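You operate a simulated robot arm through the tools that you are given. There is no shell and no other tool. Be economical: measure what you need, move in short steps, check, and stop when the job is done.

You run a simulated two-armed robot. Do the job below in one go: nothing can be reset, and whatever is moved stays where it is left.

Task
Pick up the carton labelled "large" from the cream bench with one hand, pass it to the other hand and put it on the top of the brown bench. Set down upright: carton.

Only the result counts: the job must be done as asked and must still hold three seconds after the hand-in. Knocking over, shifting, dropping, spilling or breaking anything else fails it.

Robot
Two 7-joint arms with two-finger parallel grippers on one trunk, on a base that drives. Base frame: it is fixed to the floor where the robot stands at the start and does not move with it; the origin is under the middle of the robot, x ahead of it, y to its left, z up; the surface under the hand at the start is at about z = 880. Readings come in mm, degrees, newtons and seconds.
The left shoulder is at the start at [50, 161, 1198], the right one opposite. With the tool pointing down near the work surface each hand reaches from about 220 to 680 mm from the robot's upright axis, wherever it stands, measured 20 degrees to its own side. Places, roughly: top of the brown bench [1000, 600, 900]. Payload 3.43 kg a hand.
Tool frame (each hand has its own): the origin (TCP) lies between the finger pads and is the grasp point; the fingertips stand 30 mm ahead of it; z points along the fingers, y is the line along which they close. The gripper opens to 94 mm. The fingers are 28 mm wide and 10 mm thick; the gripper's body (50 by 96 mm) begins 55 mm behind the TCP.
Orientation is that of the tool frame in the base frame, as [roll, pitch, yaw] about the fixed x, y, z axes, in that order (R = Rz(yaw) Ry(pitch) Rx(roll)). With the fingers straight down and closing along the base's y, the tool's x points along the base's -x, its y along +y and its z along -z.

Tools
- The arms move only by the tool servo_tool. It takes "left_increments", "right_increments" or both (then of equal length, played together; a hand with none holds still); each is a list of rows, each an object of numbers (a shift or turn left out is 0, a gripper value left out holds the last): "ax", "ay", "az": the turn, a rotation vector about the tool's x, y, z in degrees; "x", "y", "z": the shift along the tool's x, y, z in mm; "claw": the opening, from 0 (shut) to 1 (fully open). In form: [{"ax": .., "ay": .., "az": .., "x": .., "y": .., "z": .., "claw": ..}, ...]. A call has 1 to 12 rows; each row shifts and turns the commanded pose from where the row before left it, along the tool's axes as they then stand. Rows are played at 5 a second. More than 50 mm and 8.6 degrees between two rows, or a gripper value outside its range, and nothing of the call is played. A pose out of reach is approached as far as the arm can. The call stops where the force on the tool passes 40 N (or 10 N more than at its start, if that is more) or the arm is blocked; 0.2 s more then pass. The fingers move at their own pace (about 45 mm/s each) and stop on an object; they squeeze with about 25 N. The grip force told is the motor's: it shows also when the fingers shut on nothing. Time passes only in rows, and 0.2 s behind the last, so rows that do not move let the fingers close. The reply holds the time, the measured pose of the TCP, the force on the tool along the base axes, the opening and the grip force, in the units named above and with some noise, with the torque about the TCP (base axes, N m) and any sound that the robot's microphone picked up.
- Cameras (640 x 400 px; columns grow to the right, rows downward): "scene" is now at [133.8, 2.9, 1332.7]; the picture's right is [0.04, -1.00, 0.00], its down [-0.47, -0.02, -0.88] and it looks along [0.88, 0.03, -0.47] (base axes); focal length 278 px, centre (320, 200). "left" rides on the left gripper at [76, -14, -102] in its tool frame; the picture's right is [0.18, 0.98, 0.00], its down [-0.75, 0.14, -0.64] and it looks along [-0.63, 0.12, 0.77] (tool axes); focal length 243 px, centre (320, 200). "right" rides on the right gripper at [76, 14, -102] in its tool frame; the picture's right is [-0.18, 0.98, 0.00], its down [-0.75, -0.14, -0.64] and it looks along [-0.63, -0.12, 0.77] (tool axes); focal length 243 px, centre (320, 200). There is no depth. A picture from a camera that has moved, and an enlarged one, comes with that camera's place and axes in the base frame and with its lens.
- capture(camera): a new picture of that camera. The clock stands still meanwhile.
- raise_lower(by): slides the trunk up (or, below 0, down) by that many mm; the arms and the scene camera ride with it, the base frame stays. It gives what a move gives, with no picture.
- roll_base(legs): drives the robot by 1 to 6 legs, each [ahead, left, turn to the left] in mm, mm and degrees, along the robot's own axes; the way and the turn of a leg run together, so that a leg with both is an arc; at most 1500 mm and 180 degrees a leg. The arms and the cameras ride along, it lands a little off, and it stops where it bumps. It gives what a move gives.
- aim_head(pan, tilt): turns the head with the scene camera to pan (to the left, within 80 degrees either way) and tilt (down, from -29 to 69), counted from straight ahead of the robot. It gives what a move gives.
- enlarge(camera, box): a new picture of the part [left, top, right, bottom] of that camera's present view, enlarged. The clock stands still meanwhile.
- sign_off(): hands the job in; it is judged then, once.

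Work in short steps. Places have to be worked out from the pictures, the camera data and where the tool is seen: move nearer, look again, correct. Check each grasp and each placing, and mend what went wrong. You have 120 turns and 100 pictures in all, those below and enlarged ones among them. Open the grippers and draw the arms clear of the work before you hand the job in, unless the task says otherwise; then end with one line.

The tools are called after "Request:" by a JSON object that holds its "op" and its "data". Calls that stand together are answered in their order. servo_tool: Moves the arms, as the interface text tells. Its arguments: {"type":"object","properties":{"left_increments":{"type":"array","items":{"type":"object","properties":{"ax":{"type":"number"},"ay":{"type":"number"},"az":{"type":"number"},"x":{"type":"number"},"y":{"type":"number"},"z":{"type":"number"},"claw":{"type":"number"}}}},"right_increments":{"type":"array","items":{"type":"object","properties":{"ax":{"type":"number"},"ay":{"type":"number"},"az":{"type":"number"},"x":{"type":"number"},"y":{"type":"number"},"z":{"type":"number"},"claw":{"type":"number"}}}}},"required":[]} The other tools are called the same way: raise_lower (by) slides the trunk up or down; roll_base (legs) drives the base; aim_head (pan, tilt) turns the head that bears the scene camera; capture (camera) takes a picture; enlarge (camera, box) takes an enlarged picture of a part of a camera's view; sign_off () hands the job in.

At the start:

```text
t: 0.0
left_tool_pos: [456.6, 272.3, 1174.7]
left_tcp_rot: [-180.0, -0.1, -179.9]
left_force: [0.0, 1.5, 0.6]
left_moment: [0.01, 0.02, -0.01]
left_finger_gap: 94.2
left_finger_force: 0.0
right_tool_pos: [374.8, -162.5, 1196.5]
right_tcp_rot: [179.9, 0.0, 179.9]
right_force: [1.0, 0.2, -0.1]
right_moment: [0.03, 0.02, -0.02]
right_finger_gap: 94.0
right_finger_force: 0.0
trunk travel left (down, up): [-225.0, 42.0]
robot x, y, heading: [0.6, 3.7, -0.1]
head pan, tilt: [2.0, 28.3]
```

scene: 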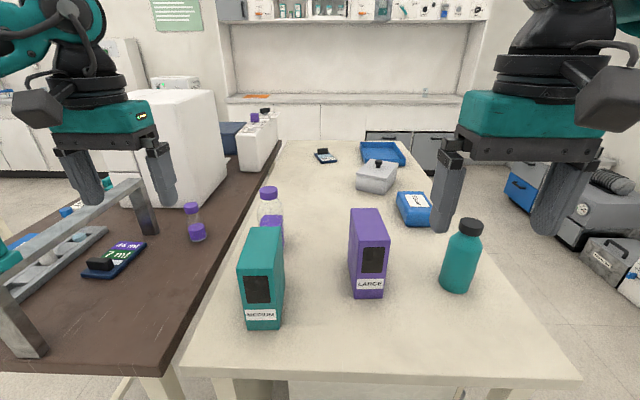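
right: 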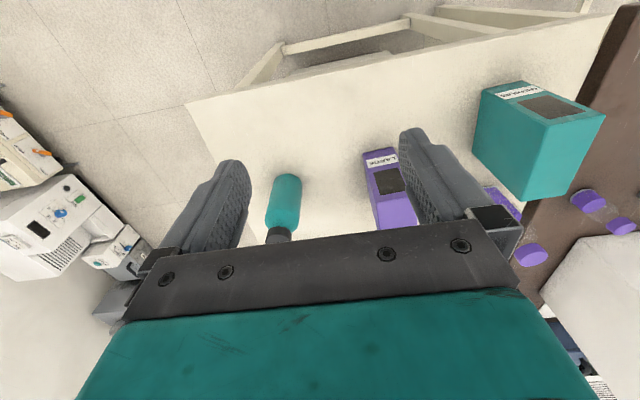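
left: 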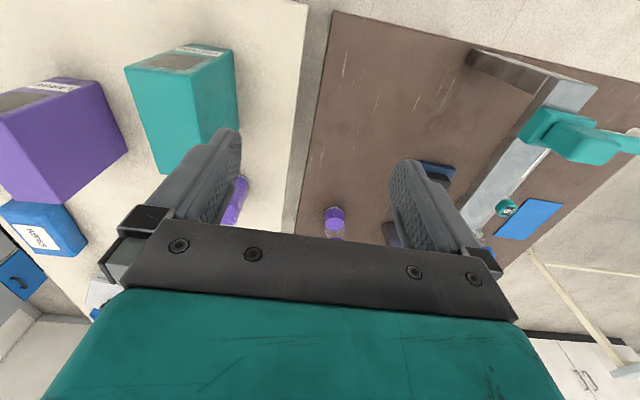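

The purple "large" carton looks about 60 wide, 140 deep and 130 tall, around [630,-85]. I'll zoom in to measure it properly.

Request:
{"op": "enlarge", "data": {"camera": "scene", "box": [220, 180, 500, 355]}}

Request:
{"op": "enlarge", "data": {"camera": "scene", "box": [0, 160, 320, 360]}}

```text
2.29 times, centred on (360, 268) of scene
camera zoom: at [133.8, 2.9, 1332.7], right [0.04, -1.0, 0.0], down [-0.47, -0.02, -0.88], along [0.88, 0.03, -0.47], focal length 635 px, centre (229, 46)
```

zoom: 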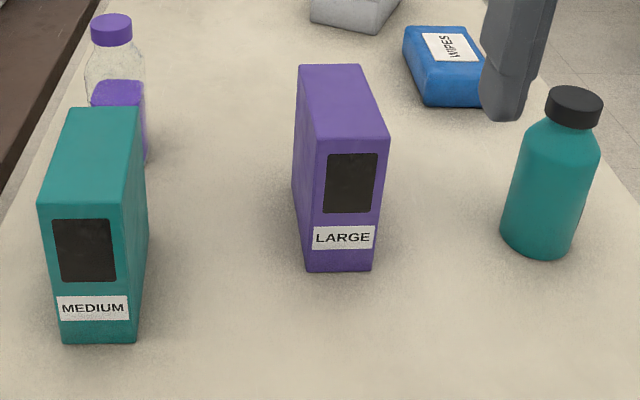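

```text
2.00 times, centred on (160, 260) of scene
camera zoom: at [133.8, 2.9, 1332.7], right [0.04, -1.0, 0.0], down [-0.47, -0.02, -0.88], along [0.88, 0.03, -0.47], focal length 555 px, centre (640, 80)
```

zoom: 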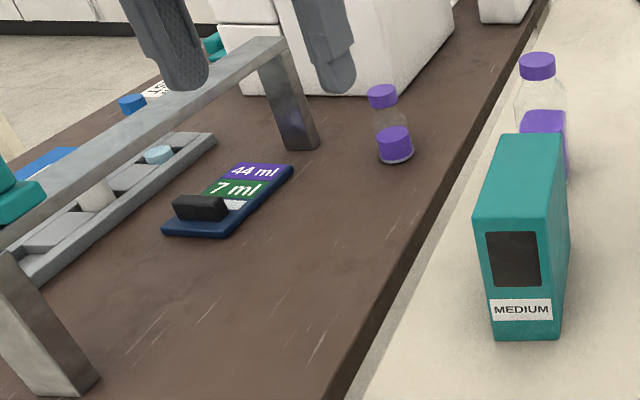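

The carton is about 58×120×147 mm, standing at x 552–671 with its centre near [612,-80] and its top near z≈1027, yawed about +3°. The right hand will take it low from the near end, tilted 60° forward. That leaves the top free for the left hand. I'll tilt the right hand in free air first.

Request:
{"op": "servo_tool", "data": {"right_increments": [{"x": -40, "az": -3.5, "claw": 1}, {"x": -40}, {"ay": -7.5}, {"ay": -7.5}, {"ay": -7.5}, {"ay": -7.5}, {"ay": -7.5}, {"ay": -7.5}, {"ay": -7.5}, {"ay": -7.5}, {}, {}]}}

```text
t: 2.6
left_tool_pos: [456.8, 271.8, 1174.5]
left_tcp_rot: [180.0, 0.0, -179.8]
left_force: [-0.2, 0.6, -0.7]
left_moment: [0.01, -0.03, -0.01]
left_finger_gap: 94.1
left_finger_force: 0.0
right_tool_pos: [455.7, -161.7, 1196.6]
right_tcp_rot: [179.8, 60.0, -176.8]
right_force: [0.4, 0.2, -0.1]
right_moment: [-0.02, -0.01, 0.02]
right_finger_gap: 94.1
right_finger_force: 0.1
trunk travel left (down, up): [-225.0, 42.0]
robot x, y, heading: [-0.6, -3.4, 0.2]
head pan, tilt: [2.0, 28.3]
```

Tilt reached. Next I move to a pre-grasp point in front of the carton's near face and take a look.

Request:
{"op": "servo_tool", "data": {"right_increments": [{"x": 31.3, "y": 12, "z": 25.4}, {"x": 31.3, "y": 12, "z": 25.4}, {"x": 31.3, "y": 12, "z": 25.4}, {"x": 31.3, "y": 12, "z": 25.4}, {"x": 31.3, "y": 12, "z": 25.4}, {"x": 31.3, "y": 12, "z": 25.4}, {}]}}

Request:
{"op": "capture", "data": {"camera": "right"}}

Request:
{"op": "capture", "data": {"camera": "scene"}}

```text
t: 4.2
left_tool_pos: [455.8, 271.0, 1174.3]
left_tcp_rot: [-179.9, 0.0, -180.0]
left_force: [-0.3, 0.2, 0.3]
left_moment: [0.02, -0.02, -0.01]
left_finger_gap: 94.1
left_finger_force: 0.1
right_tool_pos: [489.3, -86.6, 957.3]
right_tcp_rot: [179.9, 60.1, -176.7]
right_force: [0.5, 0.3, -0.5]
right_moment: [-0.02, -0.03, -0.01]
right_finger_gap: 93.8
right_finger_force: 0.1
trunk travel left (down, up): [-225.0, 42.0]
robot x, y, heading: [-0.8, -3.5, -0.1]
head pan, tilt: [2.0, 28.3]
```

```text
94 pictures are left
camera right: at [361.5, -79.8, 943.4], right [0.03, 0.99, 0.16], down [-0.17, -0.15, 0.97], along [0.98, -0.06, 0.16], focal length 243 px, centre (320, 200)
```

right: 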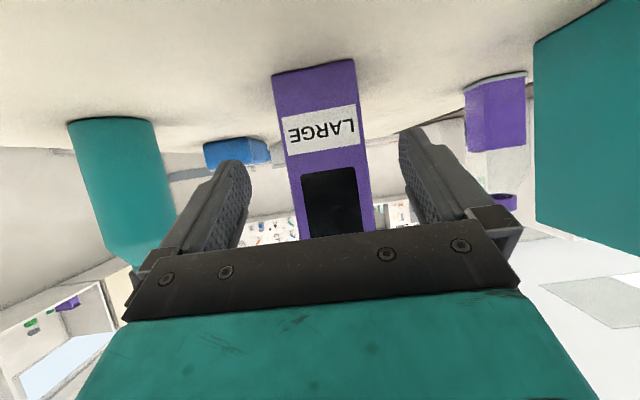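

```text
93 pictures are left
camera scene: at [133.8, 2.8, 1332.7], right [0.04, -1.0, 0.0], down [-0.47, -0.02, -0.88], along [0.88, 0.03, -0.47], focal length 278 px, centre (320, 200)
```

scene: 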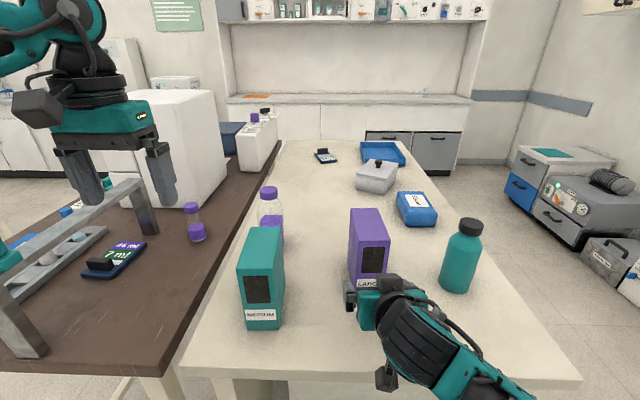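

The carton is centred between the fingers, with its near face at x≈545. I advance 80 mm horizontally.

Request:
{"op": "servo_tool", "data": {"right_increments": [{"x": -10, "z": 17.3}, {"x": -10, "z": 17.3}, {"x": -10, "z": 17.3}, {"x": -10, "z": 17.3}, {}]}}

Request:
{"op": "capture", "data": {"camera": "right"}}

Request:
{"op": "enlarge", "data": {"camera": "scene", "box": [280, 180, 480, 305]}}

```text
t: 5.4
left_tool_pos: [455.2, 272.2, 1173.7]
left_tcp_rot: [-179.9, 0.1, -180.0]
left_force: [-0.5, 0.2, -0.1]
left_moment: [-0.04, 0.02, 0.02]
left_finger_gap: 94.0
left_finger_force: 0.0
right_tool_pos: [570.4, -81.0, 957.8]
right_tcp_rot: [179.9, 60.0, -176.7]
right_force: [-0.8, -0.4, -1.0]
right_moment: [0.02, -0.01, 0.01]
right_finger_gap: 94.0
right_finger_force: 0.1
trunk travel left (down, up): [-225.0, 42.0]
robot x, y, heading: [-1.6, 1.6, -0.2]
head pan, tilt: [2.0, 28.3]
```

```text
92 pictures are left
camera right: at [442.9, -74.8, 943.3], right [0.03, 0.99, 0.16], down [-0.17, -0.15, 0.97], along [0.98, -0.06, 0.16], focal length 243 px, centre (320, 200)
```

right: 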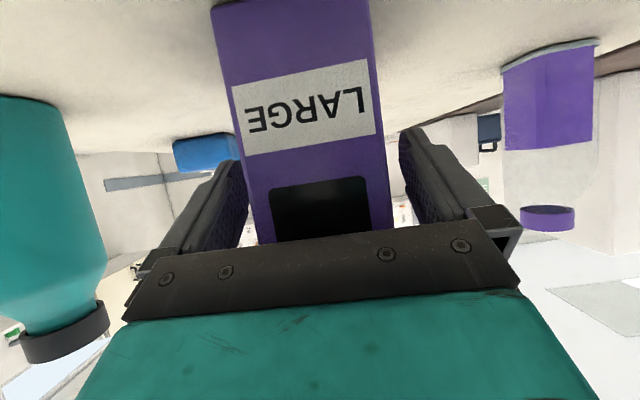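

```text
3.20 times, centred on (380, 242) of scene
camera zoom: at [133.8, 2.8, 1332.7], right [0.04, -1.0, 0.0], down [-0.47, -0.02, -0.88], along [0.88, 0.03, -0.47], focal length 889 px, centre (128, 64)
```

zoom: 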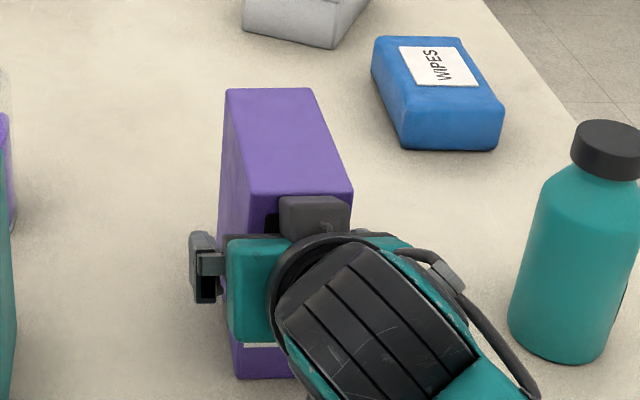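

The TCP is about 30 mm inside the near face with the body just short of the carton. I close the grip.

Request:
{"op": "servo_tool", "data": {"right_increments": [{"claw": 0}, {}, {}, {}, {}, {}]}}

```text
t: 6.8
left_tool_pos: [455.6, 272.8, 1175.2]
left_tcp_rot: [-180.0, 0.1, -180.0]
left_force: [1.3, 0.0, 0.0]
left_moment: [0.06, 0.01, 0.01]
left_finger_gap: 94.0
left_finger_force: 0.0
right_tool_pos: [570.6, -82.0, 958.0]
right_tcp_rot: [179.9, 59.9, -176.7]
right_force: [0.4, 0.3, 0.4]
right_moment: [0.07, 0.0, 0.03]
right_finger_gap: 63.8
right_finger_force: 24.9
trunk travel left (down, up): [-225.0, 42.0]
robot x, y, heading: [0.7, -2.2, -0.0]
head pan, tilt: [2.0, 28.3]
```

Gripped at 63.8 mm. I lift slowly by 30 mm and check for slip.

Request:
{"op": "servo_tool", "data": {"right_increments": [{"x": -8.66, "z": -5}, {"x": -8.66, "z": -5}, {"x": -8.66, "z": -5}, {}, {}]}}

Request:
{"op": "capture", "data": {"camera": "right"}}

Request:
{"op": "enlarge", "data": {"camera": "scene", "box": [280, 180, 480, 305]}}

```text
t: 8.0
left_tool_pos: [456.2, 271.9, 1174.8]
left_tcp_rot: [180.0, 0.0, -179.9]
left_force: [-0.8, 0.4, 0.4]
left_moment: [0.01, 0.0, 0.01]
left_finger_gap: 93.8
left_finger_force: 0.1
right_tool_pos: [570.7, -81.5, 987.5]
right_tcp_rot: [179.8, 60.0, -176.7]
right_force: [-0.1, 0.0, -0.6]
right_moment: [-0.01, 0.04, 0.0]
right_finger_gap: 63.6
right_finger_force: 25.6
trunk travel left (down, up): [-225.0, 42.0]
robot x, y, heading: [0.2, 1.1, 0.1]
head pan, tilt: [2.0, 28.3]
```

```text
90 pictures are left
camera right: at [442.2, -75.0, 973.0], right [0.03, 0.99, 0.16], down [-0.17, -0.15, 0.97], along [0.98, -0.06, 0.16], focal length 243 px, centre (320, 200)
```

right: 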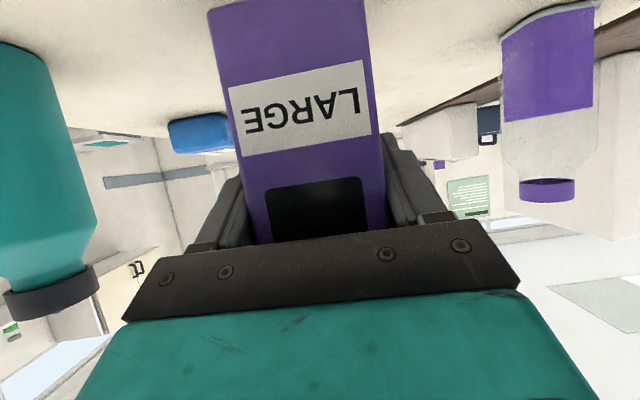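

```text
3.20 times, centred on (380, 242) of scene
camera zoom: at [133.9, 2.9, 1332.7], right [0.04, -1.0, 0.0], down [-0.47, -0.02, -0.88], along [0.88, 0.03, -0.47], focal length 889 px, centre (128, 64)
```

zoom: 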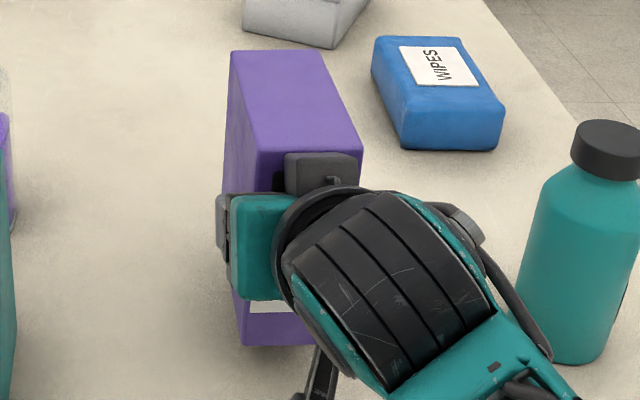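

The carton is held firmly with no slip. I bring it up and slightly toward the left for the handover.

Request:
{"op": "servo_tool", "data": {"right_increments": [{"x": -10.7, "y": 13.3, "z": -21.5}, {"x": -10.7, "y": 13.3, "z": -21.5}, {"x": -10.7, "y": 13.3, "z": -21.5}, {}]}}

Request:
{"op": "capture", "data": {"camera": "scene"}}

```text
t: 9.0
left_tool_pos: [457.2, 273.3, 1174.1]
left_tcp_rot: [-179.9, 0.0, -179.9]
left_force: [0.1, 0.1, -0.5]
left_moment: [-0.03, -0.02, 0.0]
left_finger_gap: 93.9
left_finger_force: 0.1
right_tool_pos: [526.9, -45.9, 1047.6]
right_tcp_rot: [179.8, 60.1, -176.7]
right_force: [0.6, -0.1, -0.5]
right_moment: [0.03, 0.02, -0.01]
right_finger_gap: 63.6
right_finger_force: 25.0
trunk travel left (down, up): [-225.0, 42.0]
robot x, y, heading: [1.1, 1.5, -0.1]
head pan, tilt: [2.0, 28.3]
```

```text
88 pictures are left
camera scene: at [134.0, 2.7, 1332.7], right [0.04, -1.0, 0.0], down [-0.47, -0.02, -0.88], along [0.88, 0.03, -0.47], focal length 278 px, centre (320, 200)
```

scene: 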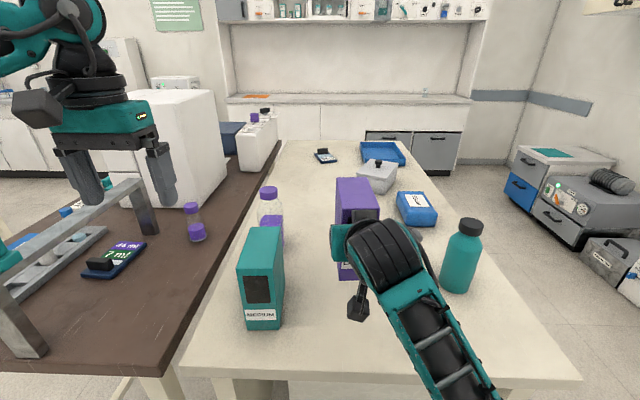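

The handover area above the carton is free. The left hand moves over it at z≈1190.

Request:
{"op": "servo_tool", "data": {"left_increments": [{"x": -14, "y": -39, "z": -2, "claw": 1}, {"x": -14, "y": -39, "z": -2}, {"x": -14, "y": -39, "z": -2}, {"x": -14, "y": -39, "z": -2}, {"x": -14, "y": -39, "z": -2}, {"x": -14, "y": -39, "z": -2}, {"x": -14, "y": -39, "z": -2}, {"x": -14, "y": -39, "z": -2}, {"az": -3.3}, {}]}}

Request:
{"op": "capture", "data": {"camera": "scene"}}

Request:
{"op": "capture", "data": {"camera": "left"}}

```text
t: 11.2
left_tool_pos: [561.0, -19.2, 1188.2]
left_tcp_rot: [180.0, 0.2, -176.6]
left_force: [-0.8, 0.6, -0.1]
left_moment: [0.0, 0.0, -0.01]
left_finger_gap: 94.0
left_finger_force: 0.1
left hand out of reach, approached as far as the arm can: row 8
right_tool_pos: [526.9, -45.2, 1048.1]
right_tcp_rot: [179.8, 60.1, -176.7]
right_force: [0.6, 0.4, -0.5]
right_moment: [0.0, 0.03, 0.0]
right_finger_gap: 63.9
right_finger_force: 24.6
trunk travel left (down, up): [-225.0, 42.0]
robot x, y, heading: [-2.3, -3.8, 0.0]
head pan, tilt: [2.0, 28.3]
```

```text
87 pictures are left
camera scene: at [133.9, 3.1, 1332.7], right [0.04, -1.0, 0.0], down [-0.47, -0.02, -0.88], along [0.88, 0.03, -0.47], focal length 278 px, centre (320, 200)
```

scene: 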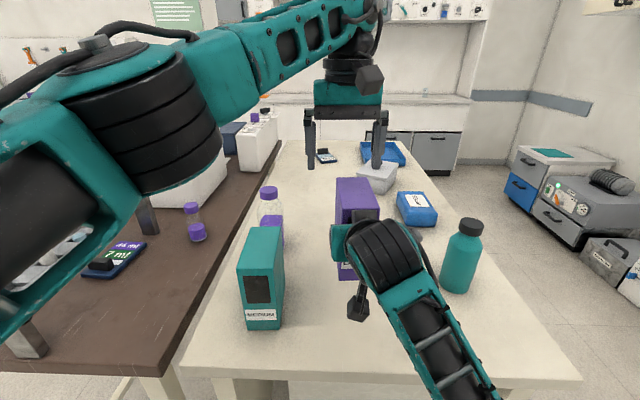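

```text
86 pictures are left
camera left: at [485.1, -39.1, 1292.7], right [-0.24, 0.97, 0.0], down [0.74, 0.19, 0.64], along [0.62, 0.15, -0.77], focal length 243 px, centre (320, 200)
```

left: 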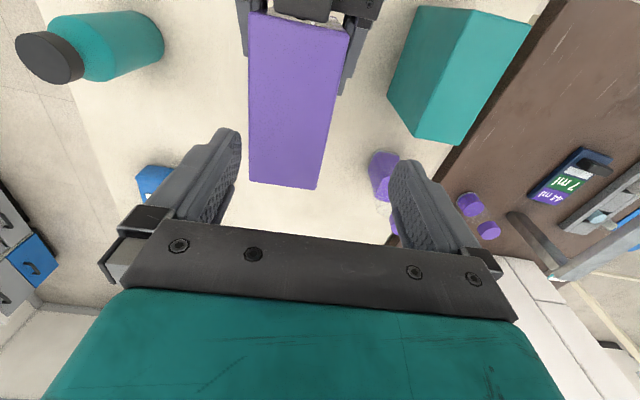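

The left arm is at its reach limit and the carton centre is at about [559,-44]. I shift the carton 40 mm back and 20 mm left, and bring the left hand back with it.

Request:
{"op": "servo_tool", "data": {"left_increments": [{"x": 18, "y": -1.5}, {"x": 18, "y": -1.5}, {}, {}], "right_increments": [{"x": 9.7, "y": 11.1, "z": -16.8}, {"x": 9.7, "y": 11.1, "z": -16.8}, {}, {}]}}

Request:
{"op": "capture", "data": {"camera": "left"}}

```text
t: 12.2
left_tool_pos: [525.4, -25.1, 1189.4]
left_tcp_rot: [-180.0, 0.0, -176.6]
left_force: [-0.8, 0.3, -0.4]
left_moment: [0.01, 0.02, 0.04]
left_finger_gap: 93.7
left_finger_force: 0.1
right_tool_pos: [487.4, -25.5, 1046.7]
right_tcp_rot: [179.9, 60.0, -176.7]
right_force: [0.4, -0.2, -0.7]
right_moment: [0.01, 0.02, 0.0]
right_finger_gap: 63.7
right_finger_force: 24.7
trunk travel left (down, up): [-225.0, 42.0]
robot x, y, heading: [2.2, -1.9, 0.0]
head pan, tilt: [2.0, 28.3]
```

```text
85 pictures are left
camera left: at [449.9, -44.2, 1293.1], right [-0.24, 0.97, 0.0], down [0.74, 0.19, 0.64], along [0.62, 0.15, -0.77], focal length 243 px, centre (320, 200)
```

left: 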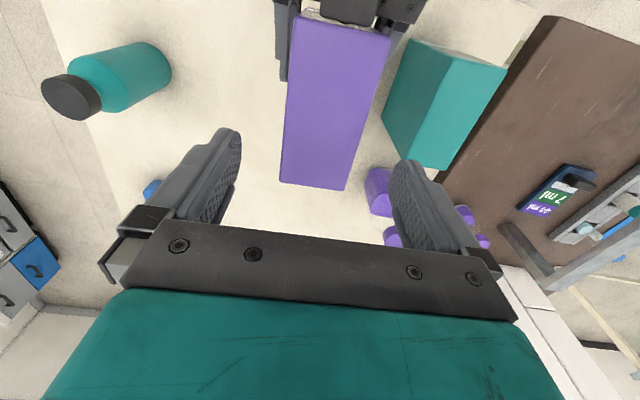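

Left hand is aligned over the carton. It descends 92 mm straight, to about 20 mm below the top edge.

Request:
{"op": "servo_tool", "data": {"left_increments": [{"z": 31}, {"z": 31}, {"z": 30}, {}]}}

Request:
{"op": "capture", "data": {"camera": "left"}}

Request:
{"op": "capture", "data": {"camera": "scene"}}

```text
t: 13.2
left_tool_pos: [525.1, -26.3, 1097.5]
left_tcp_rot: [-179.9, 0.1, -176.5]
left_force: [0.5, 0.3, -0.3]
left_moment: [0.01, -0.02, -0.03]
left_finger_gap: 93.9
left_finger_force: 0.0
right_tool_pos: [489.1, -25.1, 1046.0]
right_tcp_rot: [179.8, 60.0, -176.6]
right_force: [-0.6, -0.5, -0.1]
right_moment: [-0.02, 0.02, 0.03]
right_finger_gap: 63.9
right_finger_force: 25.1
trunk travel left (down, up): [-225.0, 42.0]
robot x, y, heading: [-0.9, -0.1, 0.0]
head pan, tilt: [2.0, 28.3]
```

```text
84 pictures are left
camera left: at [449.2, -45.4, 1200.8], right [-0.24, 0.97, 0.0], down [0.74, 0.19, 0.64], along [0.62, 0.15, -0.77], focal length 243 px, centre (320, 200)
```

left: 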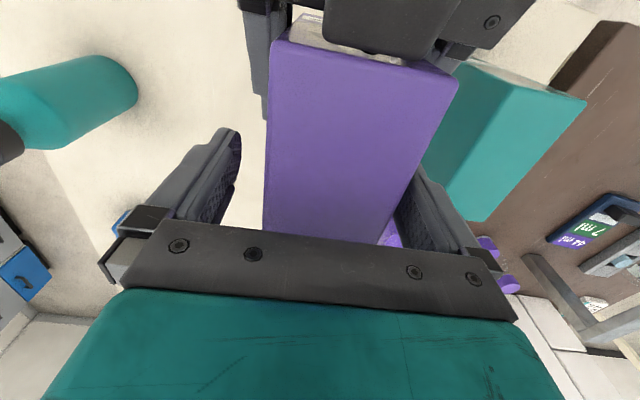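

```text
83 pictures are left
camera scene: at [133.8, 2.9, 1332.7], right [0.04, -1.0, 0.0], down [-0.47, -0.02, -0.88], along [0.88, 0.03, -0.47], focal length 278 px, centre (320, 200)
```

scene: 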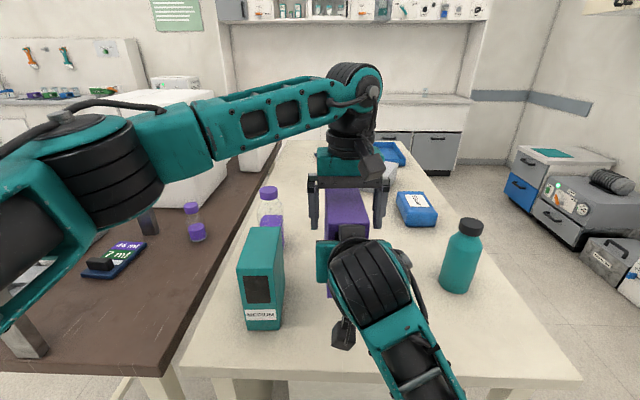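

The left fingers straddle the carton with about a 3 mm offset. I correct that and close the left grip while the right still holds.

Request:
{"op": "servo_tool", "data": {"left_increments": [{"y": 2.5}, {"claw": 0}, {}, {}, {}, {}, {}]}}

```text
t: 14.8
left_tool_pos: [524.4, -22.7, 1097.3]
left_tcp_rot: [-179.9, 0.1, -176.6]
left_force: [-1.6, 4.1, 0.8]
left_moment: [0.06, 0.09, -0.08]
left_finger_gap: 63.8
left_finger_force: 25.2
right_tool_pos: [487.0, -25.7, 1048.7]
right_tcp_rot: [179.9, 60.0, -176.8]
right_force: [0.5, -4.0, -0.3]
right_moment: [0.17, 0.04, -0.05]
right_finger_gap: 63.7
right_finger_force: 24.8
trunk travel left (down, up): [-225.0, 42.0]
robot x, y, heading: [3.0, 1.4, 0.1]
head pan, tilt: [2.0, 28.3]
```

Both hands hold at 63.8 mm. I open the right hand and then back it straight off along its own axis.

Request:
{"op": "servo_tool", "data": {"right_increments": [{"claw": 1}, {}, {}, {}, {"z": -20}, {"z": -30}, {"z": -30}, {"z": -30}, {}]}}

Request:
{"op": "capture", "data": {"camera": "right"}}

Request:
{"op": "capture", "data": {"camera": "scene"}}

```text
t: 17.0
left_tool_pos: [524.8, -22.9, 1098.0]
left_tcp_rot: [-179.9, 0.0, -176.7]
left_force: [0.4, -0.2, 0.8]
left_moment: [-0.02, -0.01, 0.01]
left_finger_gap: 63.7
left_finger_force: 25.5
right_tool_pos: [407.8, -55.9, 1109.8]
right_tcp_rot: [-165.9, 63.5, -166.7]
right_force: [-0.6, 0.1, -0.6]
right_moment: [0.0, 0.02, -0.04]
right_finger_gap: 94.2
right_finger_force: 0.1
trunk travel left (down, up): [-225.0, 42.0]
robot x, y, heading: [-1.3, -2.8, -0.1]
head pan, tilt: [2.0, 28.3]
stopped in row 9 (right hand): the arm was blocked; the commanded pose is now the measured one
```

```text
82 pictures are left
camera right: at [281.2, -45.9, 1085.0], right [0.07, 1.0, 0.06], down [-0.25, -0.04, 0.97], along [0.97, -0.08, 0.25], focal length 243 px, centre (320, 200)
```

right: 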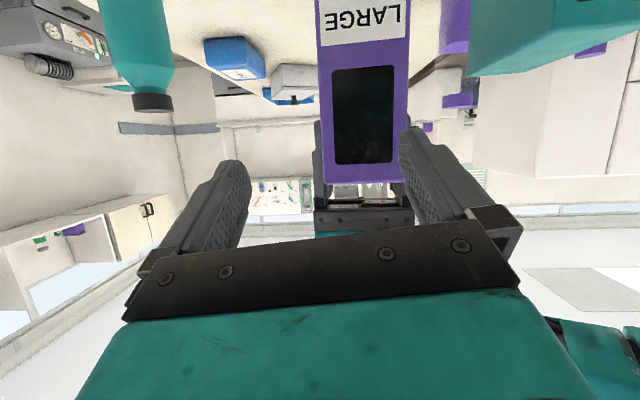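

```text
81 pictures are left
camera scene: at [133.9, 2.8, 1332.7], right [0.04, -1.0, 0.0], down [-0.47, -0.02, -0.88], along [0.88, 0.03, -0.47], focal length 278 px, centre (320, 200)
```

scene: 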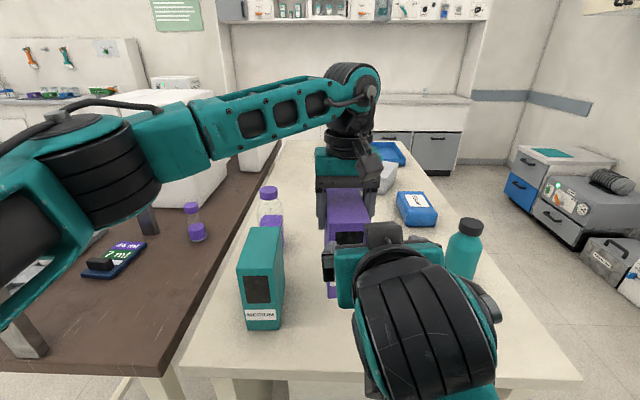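

The right arm hit its limit backing up, but its fingertips are clear of the carton, which the left holds firmly. I move the right hand sideways to the right and tilt it back down.

Request:
{"op": "servo_tool", "data": {"right_increments": [{"y": -20}, {"y": -35}, {"y": -35}, {"y": -35}, {"y": -20, "ay": 7.5}, {"ay": 7.5}, {"ay": 7.5}, {"ay": 7.5}, {}]}}

Request:
{"op": "capture", "data": {"camera": "scene"}}

```text
t: 19.0
left_tool_pos: [525.2, -23.4, 1096.9]
left_tcp_rot: [180.0, 0.0, -176.7]
left_force: [-0.3, -0.2, -0.5]
left_moment: [-0.01, -0.02, 0.01]
left_finger_gap: 63.4
left_finger_force: 25.1
right_tool_pos: [480.5, -190.1, 1063.2]
right_tcp_rot: [-172.6, 33.8, -175.1]
right_force: [-0.2, 0.5, 0.5]
right_moment: [0.01, 0.01, 0.03]
right_finger_gap: 94.0
right_finger_force: 0.0
right hand out of reach, approached as far as the arm can: row 3, 4, 6, 7, 8
trunk travel left (down, up): [-225.0, 42.0]
robot x, y, heading: [-1.2, -0.6, -0.2]
head pan, tilt: [2.0, 28.3]
```

```text
80 pictures are left
camera scene: at [133.7, 3.0, 1332.7], right [0.04, -1.0, 0.0], down [-0.47, -0.02, -0.88], along [0.88, 0.03, -0.47], focal length 278 px, centre (320, 200)
```

scene: 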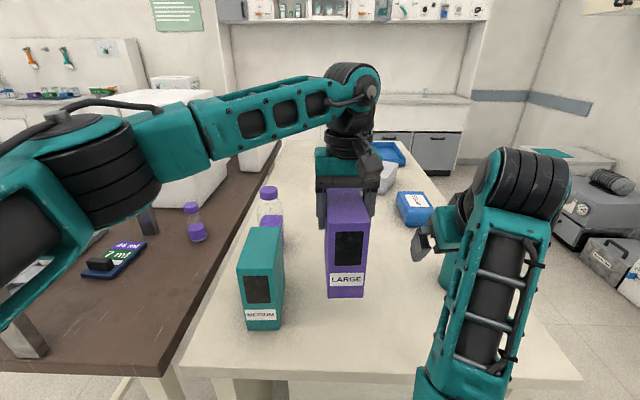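

The carton hangs upright in the left hand. I raise the right hand clear and lift the carton 93 mm to pass over the "medium" carton.

Request:
{"op": "servo_tool", "data": {"left_increments": [{"z": -31}, {"z": -31}, {"z": -31}, {}], "right_increments": [{"z": -35}, {"z": -35}, {}, {}]}}

Request:
{"op": "capture", "data": {"camera": "scene"}}

```text
t: 20.0
left_tool_pos: [526.3, -23.8, 1191.0]
left_tcp_rot: [-180.0, 0.0, -176.7]
left_force: [0.5, 0.3, -0.7]
left_moment: [0.01, 0.02, 0.01]
left_finger_gap: 63.9
left_finger_force: 25.1
right_tool_pos: [480.8, -189.9, 1064.3]
right_tcp_rot: [-172.6, 33.9, -175.1]
right_force: [0.1, -0.3, -0.4]
right_moment: [-0.01, -0.02, 0.0]
right_finger_gap: 94.3
right_finger_force: 0.0
right hand out of reach, approached as far as the arm can: row 1, 2
trunk travel left (down, up): [-225.0, 42.0]
robot x, y, heading: [2.4, -0.8, -0.1]
head pan, tilt: [2.0, 28.3]
```

```text
79 pictures are left
camera scene: at [134.1, 3.0, 1332.7], right [0.04, -1.0, 0.0], down [-0.47, -0.02, -0.88], along [0.88, 0.03, -0.47], focal length 278 px, centre (320, 200)
```

scene: 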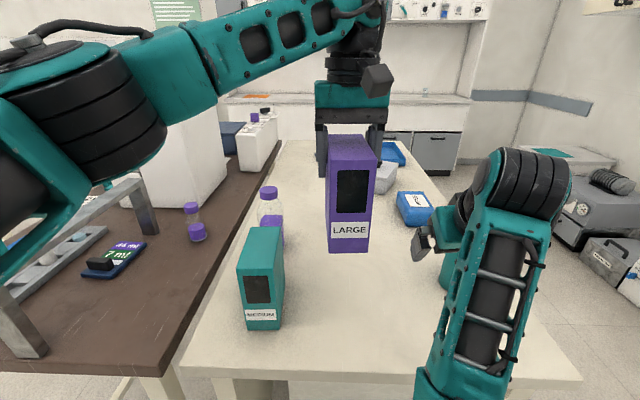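

The carton is up at bottom z≈1062 and the right hand stays clear where it is. I swing the left hand over the brown bench's free front area, toward [490,350].

Request:
{"op": "servo_tool", "data": {"left_increments": [{"x": 1.5, "y": 41.6}, {"x": 1.5, "y": 41.6}, {"x": 1.5, "y": 41.6}, {"x": 1.5, "y": 41.6}, {"x": 1.5, "y": 41.6}, {"x": 1.5, "y": 41.6}, {"x": 1.5, "y": 41.6}, {"x": 1.5, "y": 41.6}, {"x": 1.5, "y": 41.6}, {}]}}

Request:
{"op": "capture", "data": {"camera": "scene"}}

Request:
{"op": "capture", "data": {"camera": "left"}}

```text
t: 22.2
left_tool_pos: [486.5, 349.1, 1190.2]
left_tcp_rot: [179.9, -0.1, -176.6]
left_force: [0.7, 0.8, -2.0]
left_moment: [0.0, 0.03, 0.03]
left_finger_gap: 63.8
left_finger_force: 25.5
right_tool_pos: [480.5, -190.5, 1064.2]
right_tcp_rot: [-172.6, 34.0, -175.0]
right_force: [-0.8, 0.2, 0.3]
right_moment: [0.02, -0.03, 0.01]
right_finger_gap: 94.1
right_finger_force: 0.0
trunk travel left (down, up): [-225.0, 42.0]
robot x, y, heading: [-0.0, 1.1, 0.0]
head pan, tilt: [2.0, 28.3]
```

```text
78 pictures are left
camera scene: at [134.0, 2.6, 1332.7], right [0.03, -1.0, 0.0], down [-0.47, -0.02, -0.88], along [0.88, 0.03, -0.47], focal length 278 px, centre (320, 200)
```

scene: 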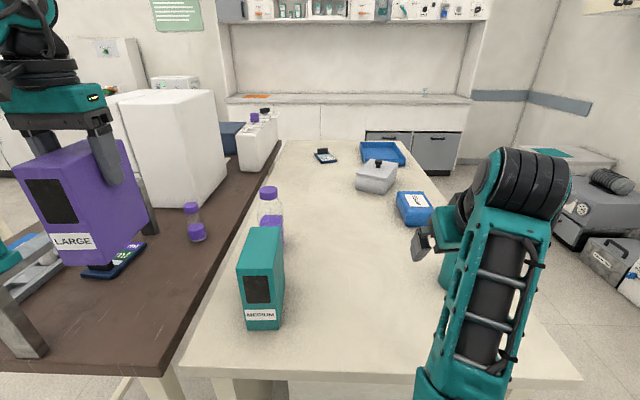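

```text
77 pictures are left
camera left: at [411.4, 330.3, 1293.5], right [-0.24, 0.97, 0.0], down [0.74, 0.18, 0.64], along [0.62, 0.16, -0.77], focal length 243 px, centre (320, 200)
```

left: 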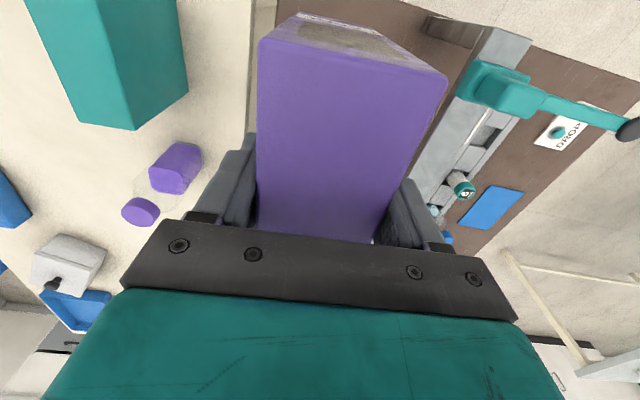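

Clear free space lies below: the stand starts at y≥455 and the bench edge is at about y≈275. I shift slightly left and descend 145 mm, expecting contact near TCP z≈1028.

Request:
{"op": "servo_tool", "data": {"left_increments": [{"y": 8}, {"z": 29}, {"z": 29}, {"z": 29}, {"z": 29}, {"z": 29}, {}]}}

Request:
{"op": "capture", "data": {"camera": "scene"}}

```text
t: 23.8
left_tool_pos: [487.1, 356.6, 1046.2]
left_tcp_rot: [-180.0, 0.2, -176.6]
left_force: [-0.7, 0.7, -0.3]
left_moment: [0.03, -0.04, 0.01]
left_finger_gap: 63.9
left_finger_force: 25.1
right_tool_pos: [480.6, -190.1, 1063.7]
right_tcp_rot: [-172.6, 33.9, -175.1]
right_force: [0.3, -0.5, 0.4]
right_moment: [0.03, -0.01, -0.02]
right_finger_gap: 94.0
right_finger_force: 0.1
trunk travel left (down, up): [-225.0, 42.0]
robot x, y, heading: [0.6, -0.9, -0.1]
head pan, tilt: [2.0, 28.3]
```

```text
76 pictures are left
camera scene: at [133.8, 2.9, 1332.7], right [0.04, -1.0, 0.0], down [-0.47, -0.02, -0.88], along [0.88, 0.03, -0.47], focal length 278 px, centre (320, 200)
```

scene: 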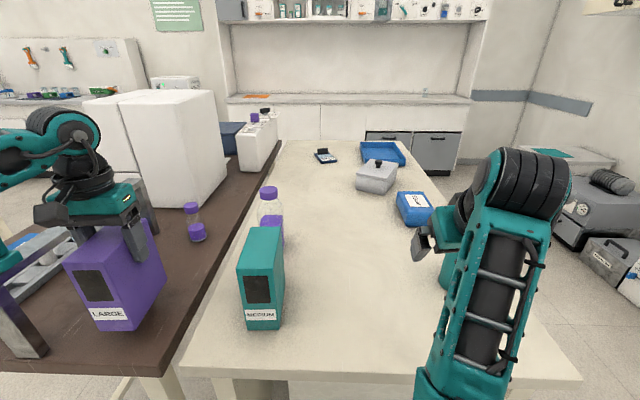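

No contact yet, as expected at about 18 mm above the bench. I lower in small steps.

Request:
{"op": "servo_tool", "data": {"left_increments": [{"z": 4}, {"z": 4}, {"z": 4}, {"z": 3}, {}]}}

Request:
{"op": "enlarge", "data": {"camera": "scene", "box": [40, 200, 240, 355]}}

```text
t: 25.0
left_tool_pos: [488.8, 357.2, 1032.3]
left_tcp_rot: [180.0, 0.0, -176.6]
left_force: [-0.3, 0.4, -0.3]
left_moment: [0.0, -0.01, 0.02]
left_finger_gap: 63.7
left_finger_force: 24.6
right_tool_pos: [480.0, -189.5, 1065.3]
right_tcp_rot: [-172.6, 33.9, -175.1]
right_force: [0.2, -0.4, 0.7]
right_moment: [0.05, 0.02, 0.02]
right_finger_gap: 94.0
right_finger_force: 0.0
trunk travel left (down, up): [-225.0, 42.0]
robot x, y, heading: [-1.2, -0.6, -0.1]
head pan, tilt: [2.0, 28.3]
```

```text
2.58 times, centred on (140, 278) of scene
camera zoom: at [133.9, 2.9, 1332.7], right [0.04, -1.0, 0.0], down [-0.47, -0.02, -0.88], along [0.88, 0.03, -0.47], focal length 717 px, centre (784, 0)
```

zoom: 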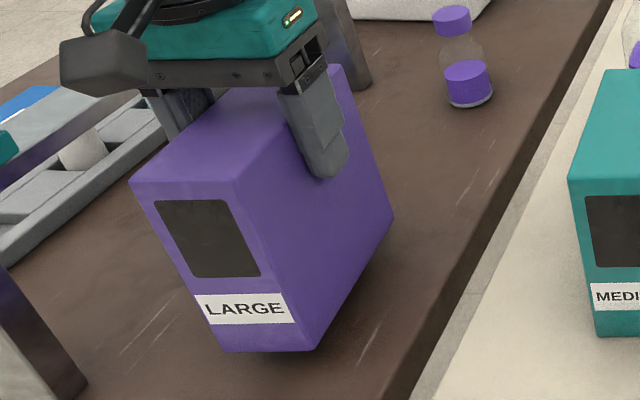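

Almost down and still no contact. I continue in 2 mm steps and watch the force.

Request:
{"op": "servo_tool", "data": {"left_increments": [{"z": 2}, {"z": 2}, {}]}}

```text
t: 25.8
left_tool_pos: [489.4, 357.8, 1025.6]
left_tcp_rot: [180.0, 0.1, -176.7]
left_force: [-0.5, -0.2, -0.3]
left_moment: [0.01, 0.0, 0.0]
left_finger_gap: 63.6
left_finger_force: 24.7
right_tool_pos: [479.2, -189.1, 1064.6]
right_tcp_rot: [-172.7, 33.9, -175.2]
right_force: [0.1, -0.7, -0.8]
right_moment: [0.0, 0.0, -0.02]
right_finger_gap: 94.1
right_finger_force: 0.1
trunk travel left (down, up): [-225.0, 42.0]
robot x, y, heading: [-0.7, -2.4, 0.1]
head pan, tilt: [2.0, 28.3]
```

Request:
{"op": "servo_tool", "data": {"left_increments": [{"z": 2}, {"z": 2}, {}]}}

Request:
{"op": "enlarge", "data": {"camera": "scene", "box": [40, 200, 240, 355]}}

```text
t: 26.6
left_tool_pos: [488.6, 358.6, 1023.9]
left_tcp_rot: [-180.0, 0.2, -176.6]
left_force: [0.2, 0.8, -0.7]
left_moment: [-0.01, 0.0, 0.0]
left_finger_gap: 63.7
left_finger_force: 24.9
right_tool_pos: [481.4, -189.0, 1064.8]
right_tcp_rot: [-172.6, 33.9, -175.1]
right_force: [0.1, 0.7, 0.1]
right_moment: [0.03, 0.0, -0.01]
right_finger_gap: 94.0
right_finger_force: 0.0
trunk travel left (down, up): [-225.0, 42.0]
robot x, y, heading: [1.2, -0.4, -0.1]
head pan, tilt: [2.0, 28.3]
```

```text
2.58 times, centred on (140, 278) of scene
camera zoom: at [133.9, 2.9, 1332.7], right [0.04, -1.0, 0.0], down [-0.47, -0.02, -0.88], along [0.88, 0.03, -0.47], focal length 717 px, centre (784, 0)
```

zoom: 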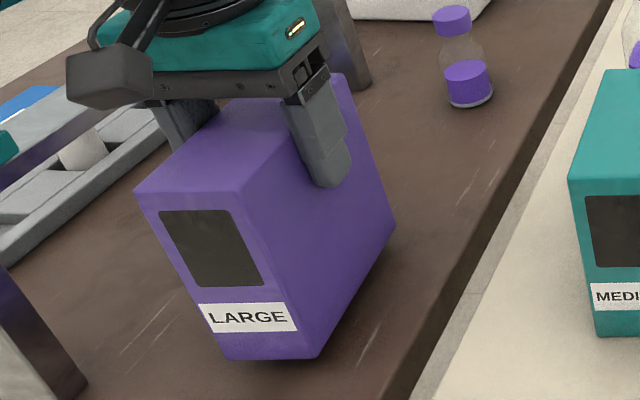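

Still no force, and the bottom shadow suggests a small gap remains. I keep lowering.

Request:
{"op": "servo_tool", "data": {"left_increments": [{"z": 2}, {"z": 2}, {}]}}

```text
t: 27.4
left_tool_pos: [489.6, 358.6, 1018.6]
left_tcp_rot: [-179.9, 0.2, -176.6]
left_force: [-0.5, 0.0, 0.3]
left_moment: [0.0, 0.01, -0.05]
left_finger_gap: 63.6
left_finger_force: 25.4
right_tool_pos: [481.7, -190.3, 1063.1]
right_tcp_rot: [-172.6, 34.0, -175.1]
right_force: [-0.5, 0.9, 0.2]
right_moment: [0.01, -0.03, -0.01]
right_finger_gap: 93.8
right_finger_force: 0.2
trunk travel left (down, up): [-225.0, 42.0]
robot x, y, heading: [3.2, -1.5, -0.0]
head pan, tilt: [2.0, 28.3]
```

Request:
{"op": "servo_tool", "data": {"left_increments": [{"z": 2}, {"z": 2}, {}]}}

Request:
{"op": "enlarge", "data": {"camera": "scene", "box": [40, 200, 240, 355]}}

```text
t: 28.2
left_tool_pos: [488.6, 359.4, 1014.8]
left_tcp_rot: [180.0, 0.0, -176.6]
left_force: [-0.8, 0.5, -1.3]
left_moment: [-0.03, 0.0, -0.03]
left_finger_gap: 63.7
left_finger_force: 25.2
right_tool_pos: [481.2, -190.4, 1063.7]
right_tcp_rot: [-172.5, 33.9, -175.2]
right_force: [0.3, -0.3, -1.0]
right_moment: [-0.01, 0.0, 0.06]
right_finger_gap: 94.2
right_finger_force: 0.0
trunk travel left (down, up): [-225.0, 42.0]
robot x, y, heading: [1.2, 0.9, 0.3]
head pan, tilt: [2.0, 28.3]
```

```text
2.58 times, centred on (140, 278) of scene
camera zoom: at [133.9, 2.9, 1332.7], right [0.04, -1.0, 0.0], down [-0.47, -0.02, -0.88], along [0.88, 0.03, -0.47], focal length 717 px, centre (784, 0)
```

zoom: 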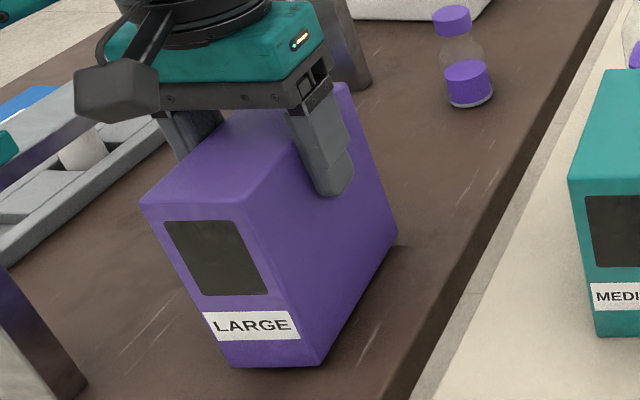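

Shadow gap has nearly closed. I continue with 1–2 mm steps.

Request:
{"op": "servo_tool", "data": {"left_increments": [{"z": 1.5}, {"z": 1.5}, {}]}}

```text
t: 29.0
left_tool_pos: [489.9, 357.6, 1011.9]
left_tcp_rot: [180.0, 0.1, -176.6]
left_force: [-0.5, 0.9, -1.2]
left_moment: [0.0, 0.04, -0.02]
left_finger_gap: 63.8
left_finger_force: 25.0
right_tool_pos: [480.7, -189.3, 1064.1]
right_tcp_rot: [-172.6, 34.0, -175.1]
right_force: [-0.2, 0.3, 0.2]
right_moment: [0.02, 0.0, 0.01]
right_finger_gap: 94.2
right_finger_force: 0.0
trunk travel left (down, up): [-225.0, 42.0]
robot x, y, heading: [-5.5, 2.1, -0.1]
head pan, tilt: [2.0, 28.3]
```

Request:
{"op": "servo_tool", "data": {"left_increments": [{"z": 1.5}, {"z": 1.5}, {}]}}

Request:
{"op": "enlarge", "data": {"camera": "scene", "box": [70, 230, 190, 330]}}

```text
t: 29.8
left_tool_pos: [491.0, 357.4, 1009.0]
left_tcp_rot: [-179.9, 0.2, -176.7]
left_force: [-0.2, 0.5, -0.5]
left_moment: [0.02, -0.08, 0.03]
left_finger_gap: 63.6
left_finger_force: 25.3
right_tool_pos: [480.7, -189.6, 1065.0]
right_tcp_rot: [-172.6, 33.9, -175.1]
right_force: [0.7, -0.4, 0.8]
right_moment: [-0.01, -0.02, 0.02]
right_finger_gap: 94.2
right_finger_force: 0.0
trunk travel left (down, up): [-225.0, 42.0]
robot x, y, heading: [-1.5, 2.3, 0.1]
head pan, tilt: [2.0, 28.3]
```

```text
4.00 times, centred on (130, 280) of scene
camera zoom: at [133.8, 2.9, 1332.7], right [0.04, -1.0, 0.0], down [-0.47, -0.02, -0.88], along [0.88, 0.03, -0.47], focal length 1111 px, centre (1080, -120)
```

zoom: 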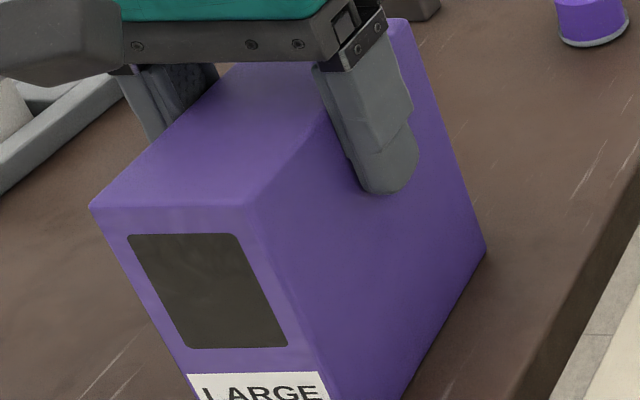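

Request:
{"op": "servo_tool", "data": {"left_increments": [{"z": 1.5}, {"z": 1.5}, {}]}}

Request:
{"op": "enlarge", "data": {"camera": "scene", "box": [40, 200, 240, 355]}}

```text
t: 30.6
left_tool_pos: [487.9, 358.2, 1008.4]
left_tcp_rot: [180.0, 0.4, -176.7]
left_force: [-2.4, 1.9, 15.7]
left_moment: [0.04, 0.24, 0.01]
left_finger_gap: 63.8
left_finger_force: 25.8
right_tool_pos: [480.0, -191.2, 1065.1]
right_tcp_rot: [-172.6, 33.9, -175.2]
right_force: [1.0, 0.2, 0.1]
right_moment: [0.0, 0.01, 0.03]
right_finger_gap: 94.0
right_finger_force: 0.1
trunk travel left (down, up): [-225.0, 42.0]
robot x, y, heading: [-0.8, -1.5, -0.1]
head pan, tilt: [2.0, 28.3]
```

```text
2.58 times, centred on (140, 278) of scene
camera zoom: at [132.4, 2.1, 1333.1], right [0.04, -1.0, 0.0], down [-0.47, -0.02, -0.88], along [0.88, 0.03, -0.47], focal length 717 px, centre (784, 0)
```

zoom: 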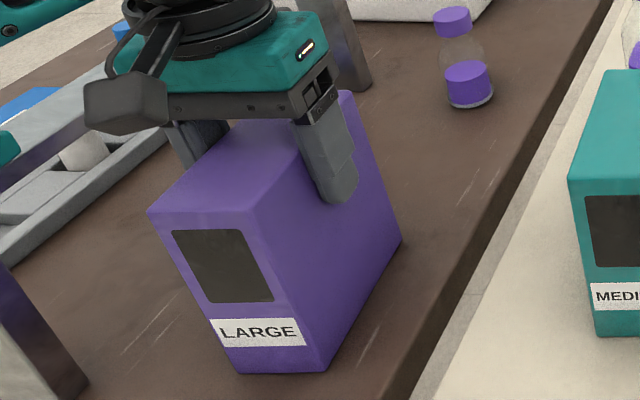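

Contact: 15.7 N upward, and the carton sits flat and upright on the brown bench. I ease off 1 mm and open the left gripper.

Request:
{"op": "servo_tool", "data": {"left_increments": [{"z": -1}, {"claw": 1}, {}, {}, {}]}}

Request:
{"op": "capture", "data": {"camera": "left"}}

```text
t: 31.8
left_tool_pos: [488.3, 357.9, 1006.4]
left_tcp_rot: [180.0, 0.0, -176.7]
left_force: [-0.1, 0.4, 0.2]
left_moment: [0.04, 0.0, 0.0]
left_finger_gap: 94.2
left_finger_force: 0.1
right_tool_pos: [480.4, -189.0, 1063.3]
right_tcp_rot: [-172.5, 33.9, -175.1]
right_force: [0.5, 0.2, 0.3]
right_moment: [0.0, -0.01, -0.02]
right_finger_gap: 94.0
right_finger_force: 0.2
trunk travel left (down, up): [-225.0, 42.0]
robot x, y, heading: [-1.9, 2.2, 0.0]
head pan, tilt: [2.0, 28.3]
```

```text
70 pictures are left
camera left: at [413.8, 338.5, 1110.4], right [-0.24, 0.97, 0.0], down [0.74, 0.19, 0.64], along [0.62, 0.16, -0.77], focal length 243 px, centre (320, 200)
```

left: 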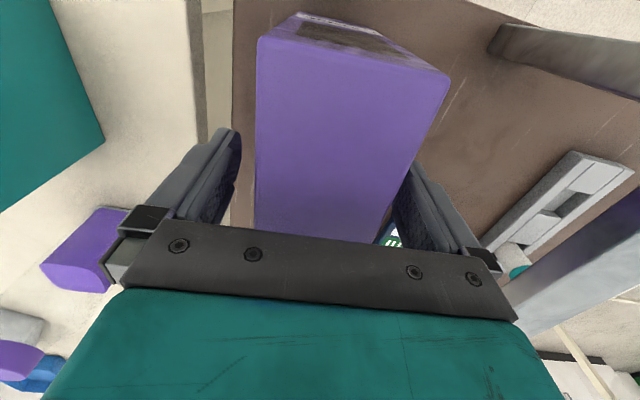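

Fingers are open with clearance on both sides. I raise the left hand straight up.

Request:
{"op": "servo_tool", "data": {"left_increments": [{"z": -15}, {"z": -30}, {"z": -35}, {"z": -35}, {"z": -35}, {}, {}]}}

Request:
{"op": "capture", "data": {"camera": "scene"}}

Request:
{"op": "capture", "data": {"camera": "left"}}

```text
t: 33.4
left_tool_pos: [487.9, 355.6, 1157.2]
left_tcp_rot: [-180.0, 0.0, -176.6]
left_force: [0.6, 0.3, 1.1]
left_moment: [-0.01, -0.02, 0.01]
left_finger_gap: 94.3
left_finger_force: 0.0
right_tool_pos: [480.9, -189.8, 1064.8]
right_tcp_rot: [-172.6, 33.9, -175.1]
right_force: [-0.3, 0.2, -0.3]
right_moment: [0.0, -0.01, -0.01]
right_finger_gap: 94.2
right_finger_force: 0.1
trunk travel left (down, up): [-225.0, 42.0]
robot x, y, heading: [2.1, -0.8, 0.1]
head pan, tilt: [2.0, 28.3]
```

```text
69 pictures are left
camera scene: at [133.8, 2.8, 1332.7], right [0.04, -1.0, 0.0], down [-0.47, -0.02, -0.88], along [0.88, 0.03, -0.47], focal length 278 px, centre (320, 200)
```

scene: 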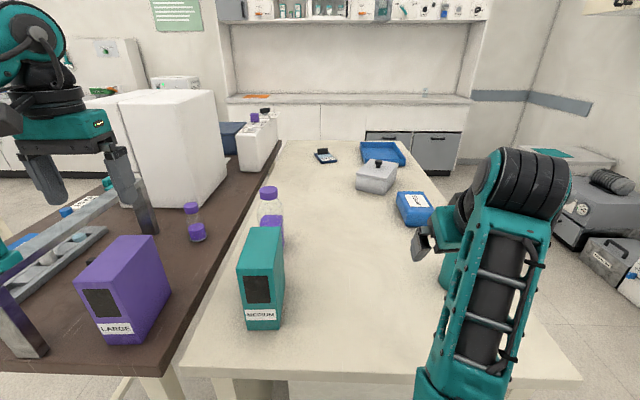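

```text
68 pictures are left
camera left: at [412.2, 336.7, 1261.1], right [-0.24, 0.97, 0.0], down [0.74, 0.19, 0.64], along [0.62, 0.16, -0.77], focal length 243 px, centre (320, 200)
```

left: 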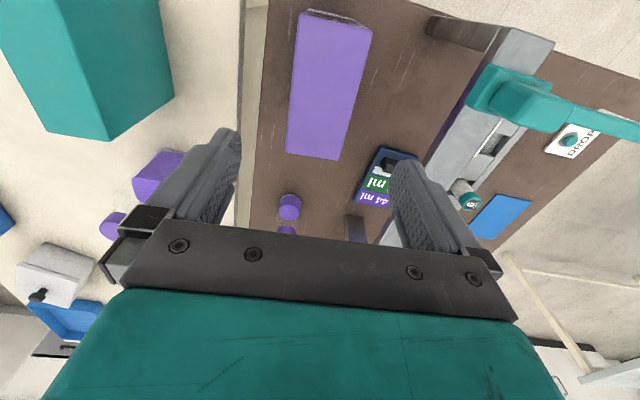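

The carton stands upright on the brown bench and the left hand is clear. I check that the bottle near the right hand is undisturbed.

Request:
{"op": "capture", "data": {"camera": "right"}}

```text
67 pictures are left
camera right: at [359.4, -172.7, 1104.9], right [0.14, 0.99, 0.0], down [0.26, -0.03, 0.96], along [0.95, -0.14, -0.27], focal length 243 px, centre (320, 200)
```

right: 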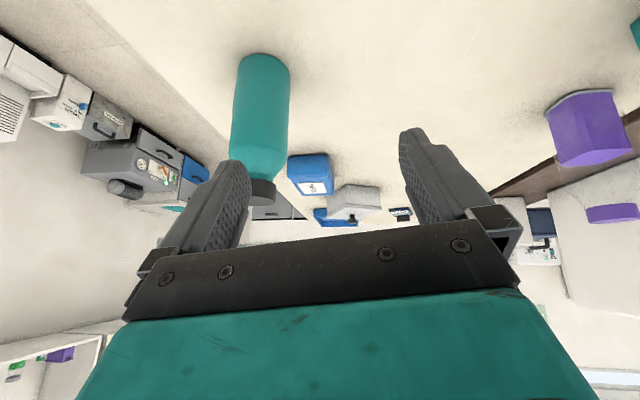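

The bottle stands untouched, both grippers are open and clear, and the carton is upright on the brown bench. I hand in.

Request:
{"op": "sign_off", "data": {}}

```text
The job is handed in.
```

The "large" carton was picked up with the right hand, passed to the left in mid-air, and set down upright on the brown bench; nothing else was seen to be disturbed.
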